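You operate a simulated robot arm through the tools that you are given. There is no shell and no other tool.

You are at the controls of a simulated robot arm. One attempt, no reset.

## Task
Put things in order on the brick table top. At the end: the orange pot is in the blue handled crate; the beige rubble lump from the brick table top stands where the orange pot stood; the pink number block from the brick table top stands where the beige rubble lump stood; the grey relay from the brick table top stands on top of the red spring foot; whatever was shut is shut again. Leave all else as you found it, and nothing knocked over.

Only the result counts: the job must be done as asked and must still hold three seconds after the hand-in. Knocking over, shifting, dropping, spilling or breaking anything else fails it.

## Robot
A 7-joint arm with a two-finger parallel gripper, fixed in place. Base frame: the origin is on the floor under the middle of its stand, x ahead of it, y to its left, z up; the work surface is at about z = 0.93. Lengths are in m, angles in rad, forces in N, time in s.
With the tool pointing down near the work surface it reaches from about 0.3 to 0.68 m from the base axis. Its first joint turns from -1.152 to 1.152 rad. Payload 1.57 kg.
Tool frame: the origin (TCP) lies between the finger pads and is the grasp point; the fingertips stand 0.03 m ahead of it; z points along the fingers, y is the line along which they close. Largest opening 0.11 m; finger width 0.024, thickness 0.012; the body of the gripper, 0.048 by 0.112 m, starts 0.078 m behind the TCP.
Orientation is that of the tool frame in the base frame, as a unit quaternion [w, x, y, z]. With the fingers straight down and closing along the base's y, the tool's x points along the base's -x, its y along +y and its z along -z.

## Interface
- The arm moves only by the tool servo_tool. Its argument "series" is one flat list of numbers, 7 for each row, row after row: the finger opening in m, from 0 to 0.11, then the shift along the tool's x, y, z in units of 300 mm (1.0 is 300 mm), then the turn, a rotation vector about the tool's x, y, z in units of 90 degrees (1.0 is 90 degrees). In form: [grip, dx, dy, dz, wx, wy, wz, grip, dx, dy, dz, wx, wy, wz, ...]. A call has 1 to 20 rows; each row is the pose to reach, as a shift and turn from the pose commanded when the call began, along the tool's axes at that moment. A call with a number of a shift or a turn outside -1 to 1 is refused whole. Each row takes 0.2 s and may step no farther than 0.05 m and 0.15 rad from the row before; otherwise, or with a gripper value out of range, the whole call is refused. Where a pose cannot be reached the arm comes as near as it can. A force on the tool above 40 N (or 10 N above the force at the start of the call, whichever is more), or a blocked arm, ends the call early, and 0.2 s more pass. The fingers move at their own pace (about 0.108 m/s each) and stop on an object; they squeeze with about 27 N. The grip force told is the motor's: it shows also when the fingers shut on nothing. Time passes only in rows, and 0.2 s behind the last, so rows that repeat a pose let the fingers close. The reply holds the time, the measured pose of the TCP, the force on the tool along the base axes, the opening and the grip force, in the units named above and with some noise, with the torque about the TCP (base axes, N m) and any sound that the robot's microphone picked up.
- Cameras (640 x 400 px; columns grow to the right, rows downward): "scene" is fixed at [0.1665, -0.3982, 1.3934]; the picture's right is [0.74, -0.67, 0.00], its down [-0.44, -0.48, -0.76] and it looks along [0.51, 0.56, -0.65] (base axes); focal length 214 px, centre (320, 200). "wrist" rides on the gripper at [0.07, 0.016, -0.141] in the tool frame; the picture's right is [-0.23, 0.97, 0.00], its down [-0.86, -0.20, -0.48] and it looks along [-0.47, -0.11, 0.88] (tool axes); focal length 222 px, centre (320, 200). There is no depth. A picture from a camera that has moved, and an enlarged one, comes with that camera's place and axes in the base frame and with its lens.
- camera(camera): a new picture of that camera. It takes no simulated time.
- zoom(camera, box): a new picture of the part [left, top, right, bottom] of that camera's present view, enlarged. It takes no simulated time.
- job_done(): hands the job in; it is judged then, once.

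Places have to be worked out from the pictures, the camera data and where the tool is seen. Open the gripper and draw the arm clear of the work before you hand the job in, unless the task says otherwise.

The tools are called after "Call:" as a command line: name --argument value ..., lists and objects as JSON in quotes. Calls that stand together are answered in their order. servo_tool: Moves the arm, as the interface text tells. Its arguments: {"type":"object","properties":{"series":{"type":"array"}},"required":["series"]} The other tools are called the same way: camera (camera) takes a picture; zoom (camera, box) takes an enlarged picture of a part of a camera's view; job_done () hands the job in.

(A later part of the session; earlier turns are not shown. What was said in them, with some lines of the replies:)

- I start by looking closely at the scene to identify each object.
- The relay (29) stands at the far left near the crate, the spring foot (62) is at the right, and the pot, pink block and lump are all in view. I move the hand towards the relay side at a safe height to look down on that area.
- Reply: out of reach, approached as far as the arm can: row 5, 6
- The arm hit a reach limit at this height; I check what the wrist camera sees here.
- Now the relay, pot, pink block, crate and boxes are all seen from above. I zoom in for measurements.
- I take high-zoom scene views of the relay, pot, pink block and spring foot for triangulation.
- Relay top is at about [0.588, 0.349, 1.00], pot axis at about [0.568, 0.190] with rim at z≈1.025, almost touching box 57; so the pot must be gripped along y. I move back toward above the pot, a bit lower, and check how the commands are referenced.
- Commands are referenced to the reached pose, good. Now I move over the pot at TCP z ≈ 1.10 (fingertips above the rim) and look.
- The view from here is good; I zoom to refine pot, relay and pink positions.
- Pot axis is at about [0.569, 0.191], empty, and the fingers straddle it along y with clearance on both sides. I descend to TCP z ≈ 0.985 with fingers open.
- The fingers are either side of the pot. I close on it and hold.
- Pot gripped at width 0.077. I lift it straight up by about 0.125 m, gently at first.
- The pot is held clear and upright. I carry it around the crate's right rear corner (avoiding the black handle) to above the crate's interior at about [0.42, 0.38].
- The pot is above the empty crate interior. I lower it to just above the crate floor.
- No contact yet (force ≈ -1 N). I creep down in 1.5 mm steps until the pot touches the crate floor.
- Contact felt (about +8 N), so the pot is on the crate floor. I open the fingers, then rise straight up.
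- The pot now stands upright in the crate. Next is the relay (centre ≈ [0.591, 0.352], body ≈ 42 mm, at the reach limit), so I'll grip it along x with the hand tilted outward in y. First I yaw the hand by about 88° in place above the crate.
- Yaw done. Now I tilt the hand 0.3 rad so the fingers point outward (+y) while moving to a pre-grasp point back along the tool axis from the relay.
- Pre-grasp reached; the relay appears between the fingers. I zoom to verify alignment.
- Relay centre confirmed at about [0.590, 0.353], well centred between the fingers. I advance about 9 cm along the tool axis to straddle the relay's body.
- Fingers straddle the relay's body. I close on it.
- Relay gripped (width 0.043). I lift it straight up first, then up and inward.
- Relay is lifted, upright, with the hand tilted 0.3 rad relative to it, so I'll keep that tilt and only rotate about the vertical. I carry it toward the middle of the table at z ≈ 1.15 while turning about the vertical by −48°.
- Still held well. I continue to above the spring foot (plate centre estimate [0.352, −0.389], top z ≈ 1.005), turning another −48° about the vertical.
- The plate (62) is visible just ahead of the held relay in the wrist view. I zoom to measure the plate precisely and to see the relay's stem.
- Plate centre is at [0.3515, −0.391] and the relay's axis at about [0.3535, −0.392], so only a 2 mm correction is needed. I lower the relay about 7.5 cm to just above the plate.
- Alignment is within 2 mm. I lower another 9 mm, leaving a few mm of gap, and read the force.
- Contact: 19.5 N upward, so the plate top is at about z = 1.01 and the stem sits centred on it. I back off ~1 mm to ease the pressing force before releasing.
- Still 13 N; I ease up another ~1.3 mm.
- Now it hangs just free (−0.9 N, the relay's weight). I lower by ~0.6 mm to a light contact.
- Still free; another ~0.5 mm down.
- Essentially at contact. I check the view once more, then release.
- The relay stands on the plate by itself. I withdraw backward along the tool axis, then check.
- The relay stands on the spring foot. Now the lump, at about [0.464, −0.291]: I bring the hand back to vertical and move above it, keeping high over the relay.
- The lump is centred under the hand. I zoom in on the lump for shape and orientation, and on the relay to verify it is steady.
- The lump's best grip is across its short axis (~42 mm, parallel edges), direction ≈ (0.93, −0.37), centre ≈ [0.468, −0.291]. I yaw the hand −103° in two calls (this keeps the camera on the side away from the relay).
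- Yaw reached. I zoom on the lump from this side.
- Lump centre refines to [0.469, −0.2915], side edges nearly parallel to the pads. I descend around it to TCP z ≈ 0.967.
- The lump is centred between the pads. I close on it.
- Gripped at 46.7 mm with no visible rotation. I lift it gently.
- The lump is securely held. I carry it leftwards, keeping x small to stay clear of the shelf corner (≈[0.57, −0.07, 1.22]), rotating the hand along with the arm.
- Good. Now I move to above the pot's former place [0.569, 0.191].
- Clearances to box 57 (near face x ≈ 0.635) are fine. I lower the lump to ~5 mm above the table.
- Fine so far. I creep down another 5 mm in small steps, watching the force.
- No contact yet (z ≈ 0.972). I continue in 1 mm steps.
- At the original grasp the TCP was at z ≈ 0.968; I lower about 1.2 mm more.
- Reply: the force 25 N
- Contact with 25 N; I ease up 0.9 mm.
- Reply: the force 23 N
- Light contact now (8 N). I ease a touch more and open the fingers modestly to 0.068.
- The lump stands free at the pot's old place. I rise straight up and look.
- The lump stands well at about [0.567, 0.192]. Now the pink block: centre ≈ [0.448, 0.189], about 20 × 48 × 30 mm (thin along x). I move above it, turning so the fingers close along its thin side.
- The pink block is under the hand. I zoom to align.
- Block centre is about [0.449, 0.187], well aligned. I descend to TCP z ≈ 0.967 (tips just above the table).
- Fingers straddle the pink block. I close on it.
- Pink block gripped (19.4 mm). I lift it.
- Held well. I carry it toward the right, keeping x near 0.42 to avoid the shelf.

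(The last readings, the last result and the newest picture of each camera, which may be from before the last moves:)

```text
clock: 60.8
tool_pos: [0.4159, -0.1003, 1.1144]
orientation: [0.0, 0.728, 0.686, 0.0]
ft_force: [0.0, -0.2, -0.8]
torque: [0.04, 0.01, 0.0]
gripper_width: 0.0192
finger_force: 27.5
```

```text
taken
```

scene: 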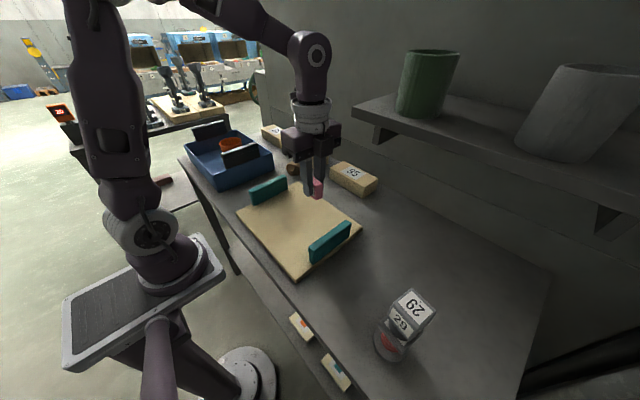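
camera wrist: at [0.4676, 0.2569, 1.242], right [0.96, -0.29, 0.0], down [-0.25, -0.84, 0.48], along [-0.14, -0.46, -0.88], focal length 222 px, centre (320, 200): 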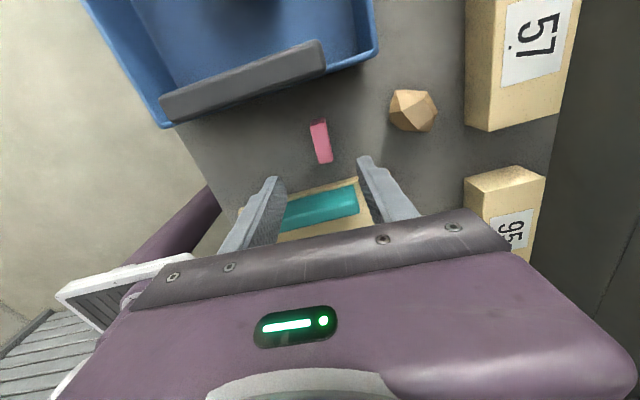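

On course. I continue to above the lump's former place [0.468, −0.291].

Call:
servo_tool --series '[0.01, -0.124, 0.043, 0.0, 0, 0, 0, 0.01, -0.248, 0.085, 0.02, 0, 0, 0, 0.01, -0.372, 0.128, 0.05, 0, 0, 0, 0.01, -0.496, 0.17, 0.09, 0, 0, 0, 0.01, -0.62, 0.213, 0.13, 0, 0, 0, 0.01, -0.62, 0.213, 0.13, 0, 0, 0]'

Call:
camera --camera "wrist"

Call:
camera --camera "scene"

```text
clock: 62.2
tool_pos: [0.4711, -0.2883, 1.0767]
orientation: [0.001, 0.727, 0.686, 0.0]
ft_force: [0.0, -0.2, -0.2]
torque: [0.0, 0.04, -0.02]
gripper_width: 0.0191
finger_force: 26.6
```

```text
taken
camera wrist: at [0.4912, -0.2203, 1.2185], right [0.96, -0.29, 0.0], down [-0.25, -0.84, 0.48], along [-0.14, -0.46, -0.88], focal length 222 px, centre (320, 200)
```

wrist: 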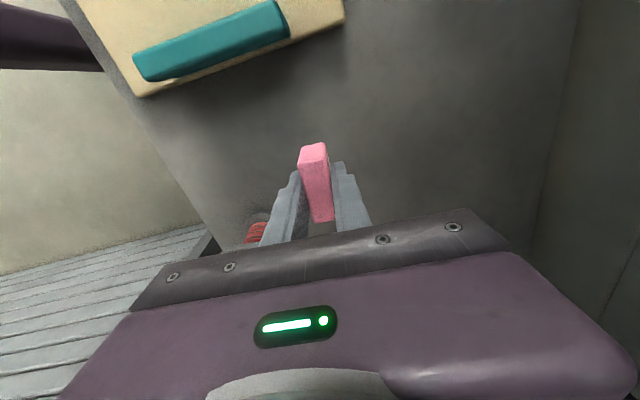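

```text
taken
```

scene: 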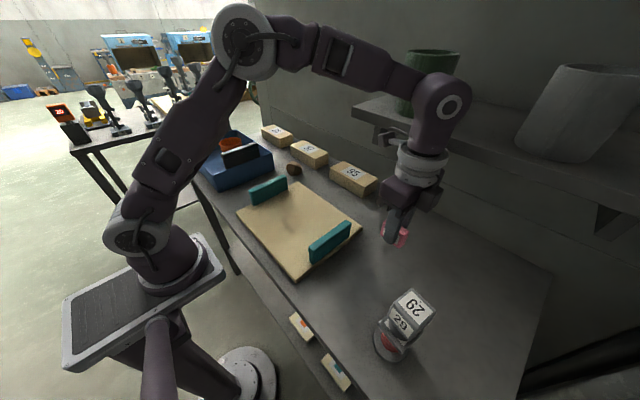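

I correct 3 mm in x and lower to ~4 mm above the table.

Call:
servo_tool --series '[0.01, -0.002, -0.005, 0.1, 0, 0, 0, 0.01, -0.004, -0.0098, 0.2, 0, 0, 0, 0.01, -0.004, -0.0098, 0.29, 0, 0, 0, 0.01, -0.004, -0.0098, 0.335, 0, 0, 0, 0.01, -0.004, -0.0098, 0.352, 0, 0, 0, 0.01, -0.004, -0.0098, 0.352, 0, 0, 0]'

Call:
zoom --camera "wrist" --box '[220, 90, 420, 235]'

Call:
zoom --camera "scene" --box '[330, 200, 490, 360]'

```text
clock: 63.6
tool_pos: [0.4683, -0.2881, 0.9704]
orientation: [0.0, 0.728, 0.686, 0.0]
ft_force: [0.5, 0.2, -0.4]
torque: [-0.03, -0.02, -0.01]
gripper_width: 0.0192
finger_force: 27.0
```

```text
2.76 times, centred on (320, 162) of wrist
camera zoom: at [0.4892, -0.2211, 1.1126], right [0.96, -0.29, 0.0], down [-0.25, -0.84, 0.48], along [-0.14, -0.46, -0.88], focal length 613 px, centre (320, 303)
```

zoom: 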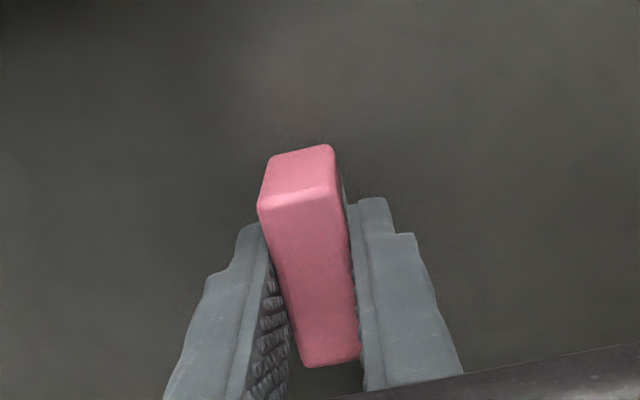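

```text
2.50 times, centred on (410, 280) of scene
camera zoom: at [0.1665, -0.3982, 1.3933], right [0.74, -0.67, 0.0], down [-0.44, -0.48, -0.76], along [0.51, 0.56, -0.65], focal length 536 px, centre (95, 0)
```

zoom: 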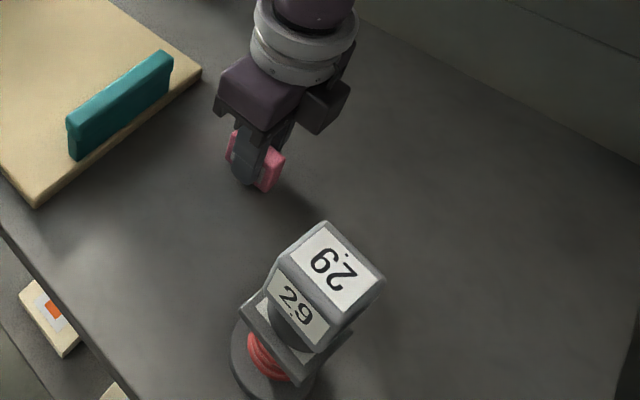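

Close to the table, no contact yet. I creep down 1 mm at a time.

Call:
servo_tool --series '[0.01, 0, 0, 0.003, 0, 0, 0, 0.01, 0, 0, 0.006, 0, 0, 0, 0.01, 0, 0, 0.009, 0, 0, 0, 0.01, 0, 0, 0.009, 0, 0, 0]'

```text
clock: 64.6
tool_pos: [0.4701, -0.2892, 0.9689]
orientation: [0.0, 0.728, 0.686, 0.001]
ft_force: [-0.7, 0.0, 0.3]
torque: [0.0, 0.01, -0.02]
gripper_width: 0.0192
finger_force: 27.3
```

Call:
servo_tool --series '[0.01, 0, 0, 0.002, 0, 0, 0, 0.01, 0, 0, 0.004, 0, 0, 0, 0.01, 0, 0, 0.004, 0, 0, 0]'

```text
clock: 65.4
tool_pos: [0.4684, -0.2901, 0.9656]
orientation: [0.0, 0.728, 0.686, 0.0]
ft_force: [-0.2, -0.2, 1.0]
torque: [0.03, -0.02, 0.03]
gripper_width: 0.0195
finger_force: 26.8
```

Call:
servo_tool --series '[0.01, 0, 0, 0.0015, 0, 0, 0, 0.01, 0, 0, 0.003, 0, 0, 0, 0.01, 0, 0, 0.003, 0, 0, 0]'

```text
clock: 66.2
tool_pos: [0.4689, -0.29, 0.9669]
orientation: [0.0, 0.728, 0.686, 0.0]
ft_force: [-1.8, 2.7, 15.8]
torque: [0.21, 0.07, 0.01]
gripper_width: 0.0191
finger_force: 27.4
```

Contact (16 N). I ease up 0.4 mm and open the fingers.

Call:
servo_tool --series '[0.01, 0, 0, -0.0015, 0, 0, 0, 0.01, 0, 0, -0.0015, 0, 0, 0, 0.022, 0, 0, -0.0015, 0, 0, 0, 0.03, 0, 0, -0.0015, 0, 0, 0, 0.045, 0, 0, -0.0015, 0, 0, 0, 0.055, 0, 0, -0.0015, 0, 0, 0, 0.055, 0, 0, -0.0015, 0, 0, 0]'

Call:
zoom --camera "wrist" --box '[220, 90, 420, 235]'

```text
clock: 67.8
tool_pos: [0.4703, -0.2895, 0.9674]
orientation: [0.0, 0.728, 0.686, -0.001]
ft_force: [-0.4, -0.8, -0.4]
torque: [-0.01, -0.01, 0.0]
gripper_width: 0.0551
finger_force: 0.1
```

```text
2.76 times, centred on (320, 162) of wrist
camera zoom: at [0.4896, -0.2217, 1.1086], right [0.96, -0.29, 0.0], down [-0.25, -0.84, 0.48], along [-0.14, -0.46, -0.88], focal length 613 px, centre (320, 303)
```

zoom: 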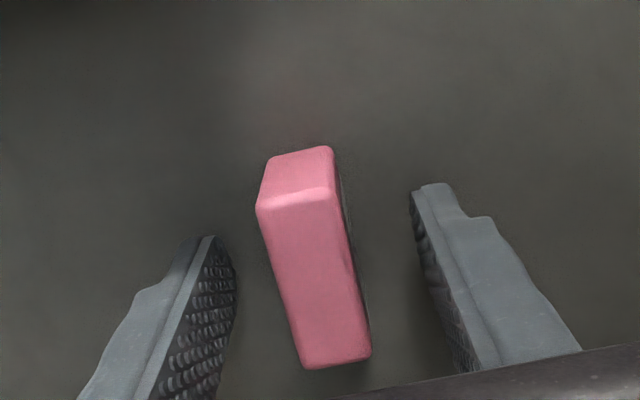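

The block stands free. I rise straight up.

Call:
servo_tool --series '[0.055, 0, 0, -0.06, 0, 0, 0, 0.055, 0, 0, -0.15, 0, 0, 0, 0.055, 0, 0, -0.28, 0, 0, 0, 0.06, 0, 0, -0.42, 0, 0, 0, 0.07, 0, 0, -0.55, 0, 0, 0, 0.07, 0, 0, -0.55, 0, 0, 0]'

Call:
camera --camera "wrist"

Call:
camera --camera "scene"

```text
clock: 69.2
tool_pos: [0.47, -0.2875, 1.1316]
orientation: [-0.001, 0.728, 0.686, 0.0]
ft_force: [0.6, 0.2, 0.7]
torque: [-0.01, 0.0, 0.01]
gripper_width: 0.07
finger_force: 0.1
```

```text
taken
camera wrist: at [0.4911, -0.2201, 1.2743], right [0.96, -0.29, 0.0], down [-0.25, -0.84, 0.48], along [-0.14, -0.46, -0.88], focal length 222 px, centre (320, 200)
```

wrist: 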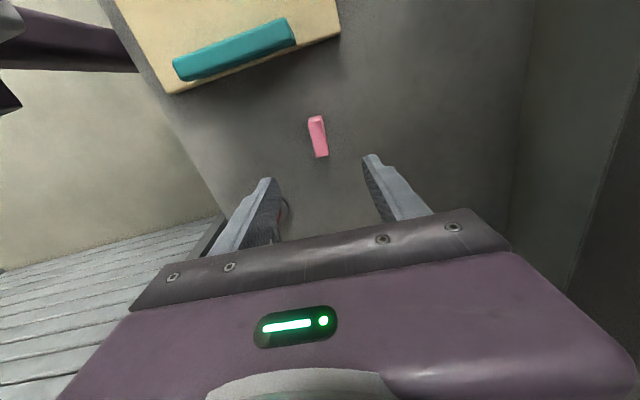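

```text
taken
```

scene: 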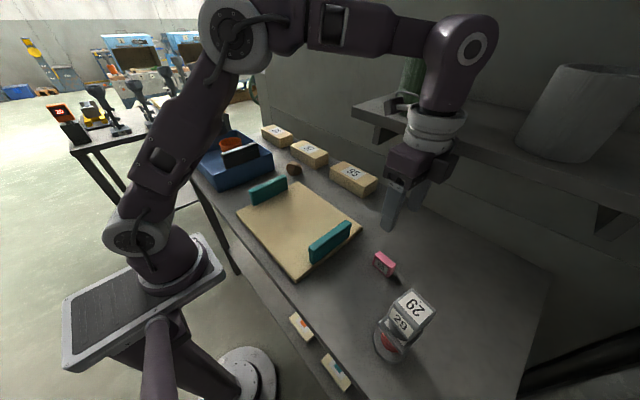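

All four items appear placed. I withdraw the arm up and away to a clear position near the start, with the gripper open.

Call:
servo_tool --series '[0.08, 0.03, -0.05, -0.1, 0, 0, 0, 0.09, 0.1, -0.12, -0.2, 0, 0, 0, 0.1, 0.2, -0.19, -0.28, 0, 0, 0, 0.11, 0.3, -0.26, -0.35, 0, 0, 0, 0.11, 0.4, -0.32, -0.42, 0, 0, 0, 0.11, 0.5, -0.37, -0.47, 0, 0, 0, 0.11, 0.601, -0.405, -0.5, 0, 0, 0, 0.11, 0.601, -0.405, -0.5, 0, 0, 0]'

Call:
servo_tool --series '[0.11, 0.12, 0, 0, 0, 0, 0, 0.11, 0.24, 0, 0, 0, 0, 0, 0.11, 0.36, 0, 0, 0, 0, 0, 0.11, 0.48, 0, 0, 0, 0, 0, 0.11, 0.58, 0, 0, 0, 0, 0, 0.11, 0.58, 0, 0, 0, 0, 0]'

Call:
camera --camera "scene"

Call:
camera --camera "wrist"

```text
clock: 71.0
tool_pos: [0.357, -0.1012, 1.2822]
orientation: [0.0, 0.728, 0.686, 0.0]
ft_force: [0.2, 0.3, -0.5]
torque: [0.0, 0.03, -0.03]
gripper_width: 0.11
finger_force: 0.2
```

```text
clock: 72.4
tool_pos: [0.3694, 0.0711, 1.2823]
orientation: [-0.001, 0.727, 0.686, 0.001]
ft_force: [0.3, 0.4, 0.0]
torque: [0.0, 0.0, -0.02]
gripper_width: 0.11
finger_force: 0.0
```

```text
taken
```

scene: 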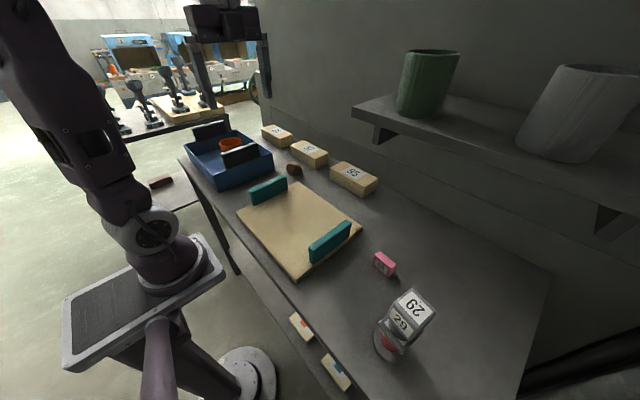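

```text
taken
camera wrist: at [0.3898, 0.1388, 1.424], right [0.96, -0.29, 0.0], down [-0.25, -0.84, 0.48], along [-0.14, -0.46, -0.88], focal length 222 px, centre (320, 200)
```

wrist: 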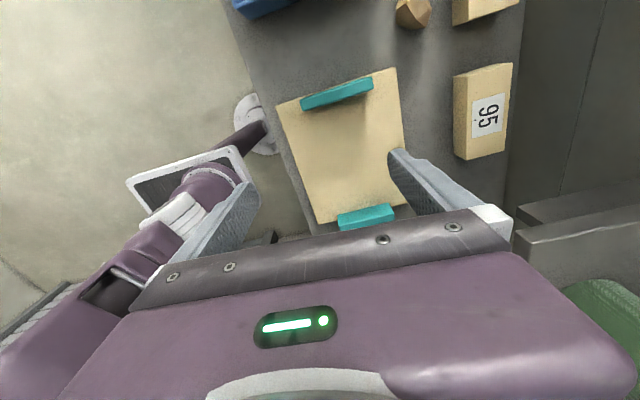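

The arm is clear. I make a last detailed check of each placed item before handing in.

Call:
zoom --camera "scene" --box '[350, 240, 454, 375]'

Call:
zoom --camera "scene" --box '[170, 110, 390, 248]'

Call:
zoom --camera "scene" --box '[270, 230, 470, 400]'

```text
2.96 times, centred on (402, 308) of scene
camera zoom: at [0.1665, -0.3982, 1.3934], right [0.74, -0.67, 0.0], down [-0.44, -0.48, -0.76], along [0.51, 0.56, -0.65], focal length 636 px, centre (77, -118)
```

zoom: 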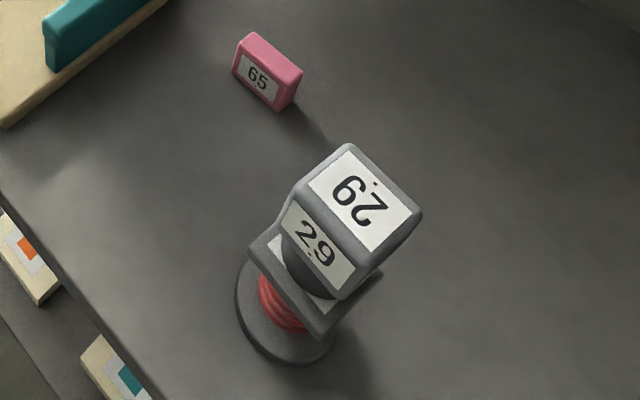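

```text
2.90 times, centred on (280, 179) of scene
camera zoom: at [0.1665, -0.3982, 1.3934], right [0.74, -0.67, 0.0], down [-0.44, -0.48, -0.76], along [0.51, 0.56, -0.65], focal length 622 px, centre (436, 261)
```

zoom: 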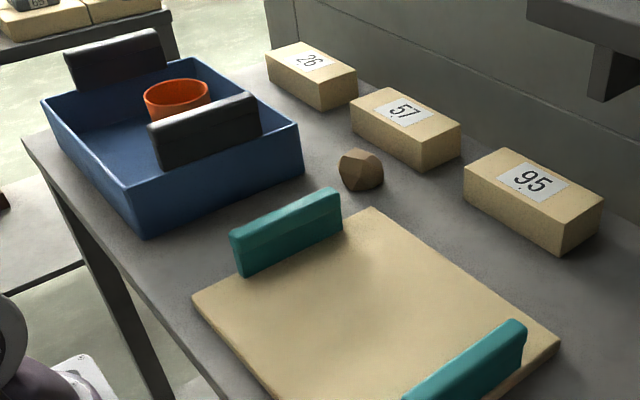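

```text
2.35 times, centred on (370, 315) of scene
camera zoom: at [0.1665, -0.3982, 1.3934], right [0.74, -0.67, 0.0], down [-0.44, -0.48, -0.76], along [0.51, 0.56, -0.65], focal length 505 px, centre (202, -71)
```

zoom: 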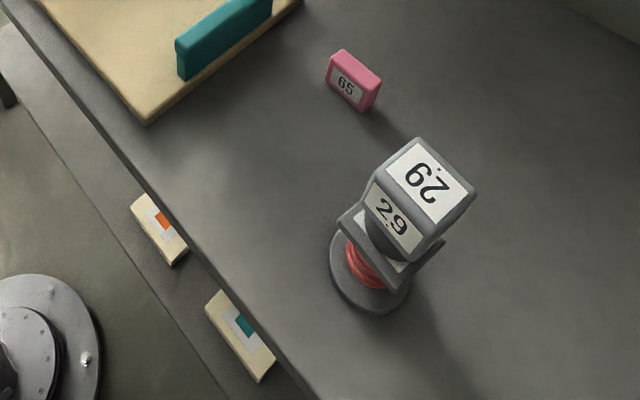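

All checks out: pot upright in the crate, lump at the pot's old place, pink block at the lump's old place, relay standing on the spring foot, boxes, board and drawers unchanged, arm clear and gripper open. I hand the job in.

Call:
job_done

```text
The job is handed in.
```

I've done the rearrangement and handed the job in. The last pictures, taken with the arm clear and the gripper open, show everything standing:

- **Orange pot:** upright in the blue handled crate.
- **Beige rubble lump:** where the pot stood, within a few millimetres by my measurements.
- **Pink number block:** where the lump stood, about as close.
- **Grey relay:** centred on top of the red spring foot, standing by itself.

The relay was at the edge of the arm's reach, so I picked it up with the hand tilted. I kept that tilt until it was set down, so the relay stayed upright throughout.

I saw no movement in the boxes, the board or the spring foot's base between the first and last pictures. I opened nothing, so the drawers stayed shut. The hand-in reply only confirmed receipt, so I don't have the verdict.
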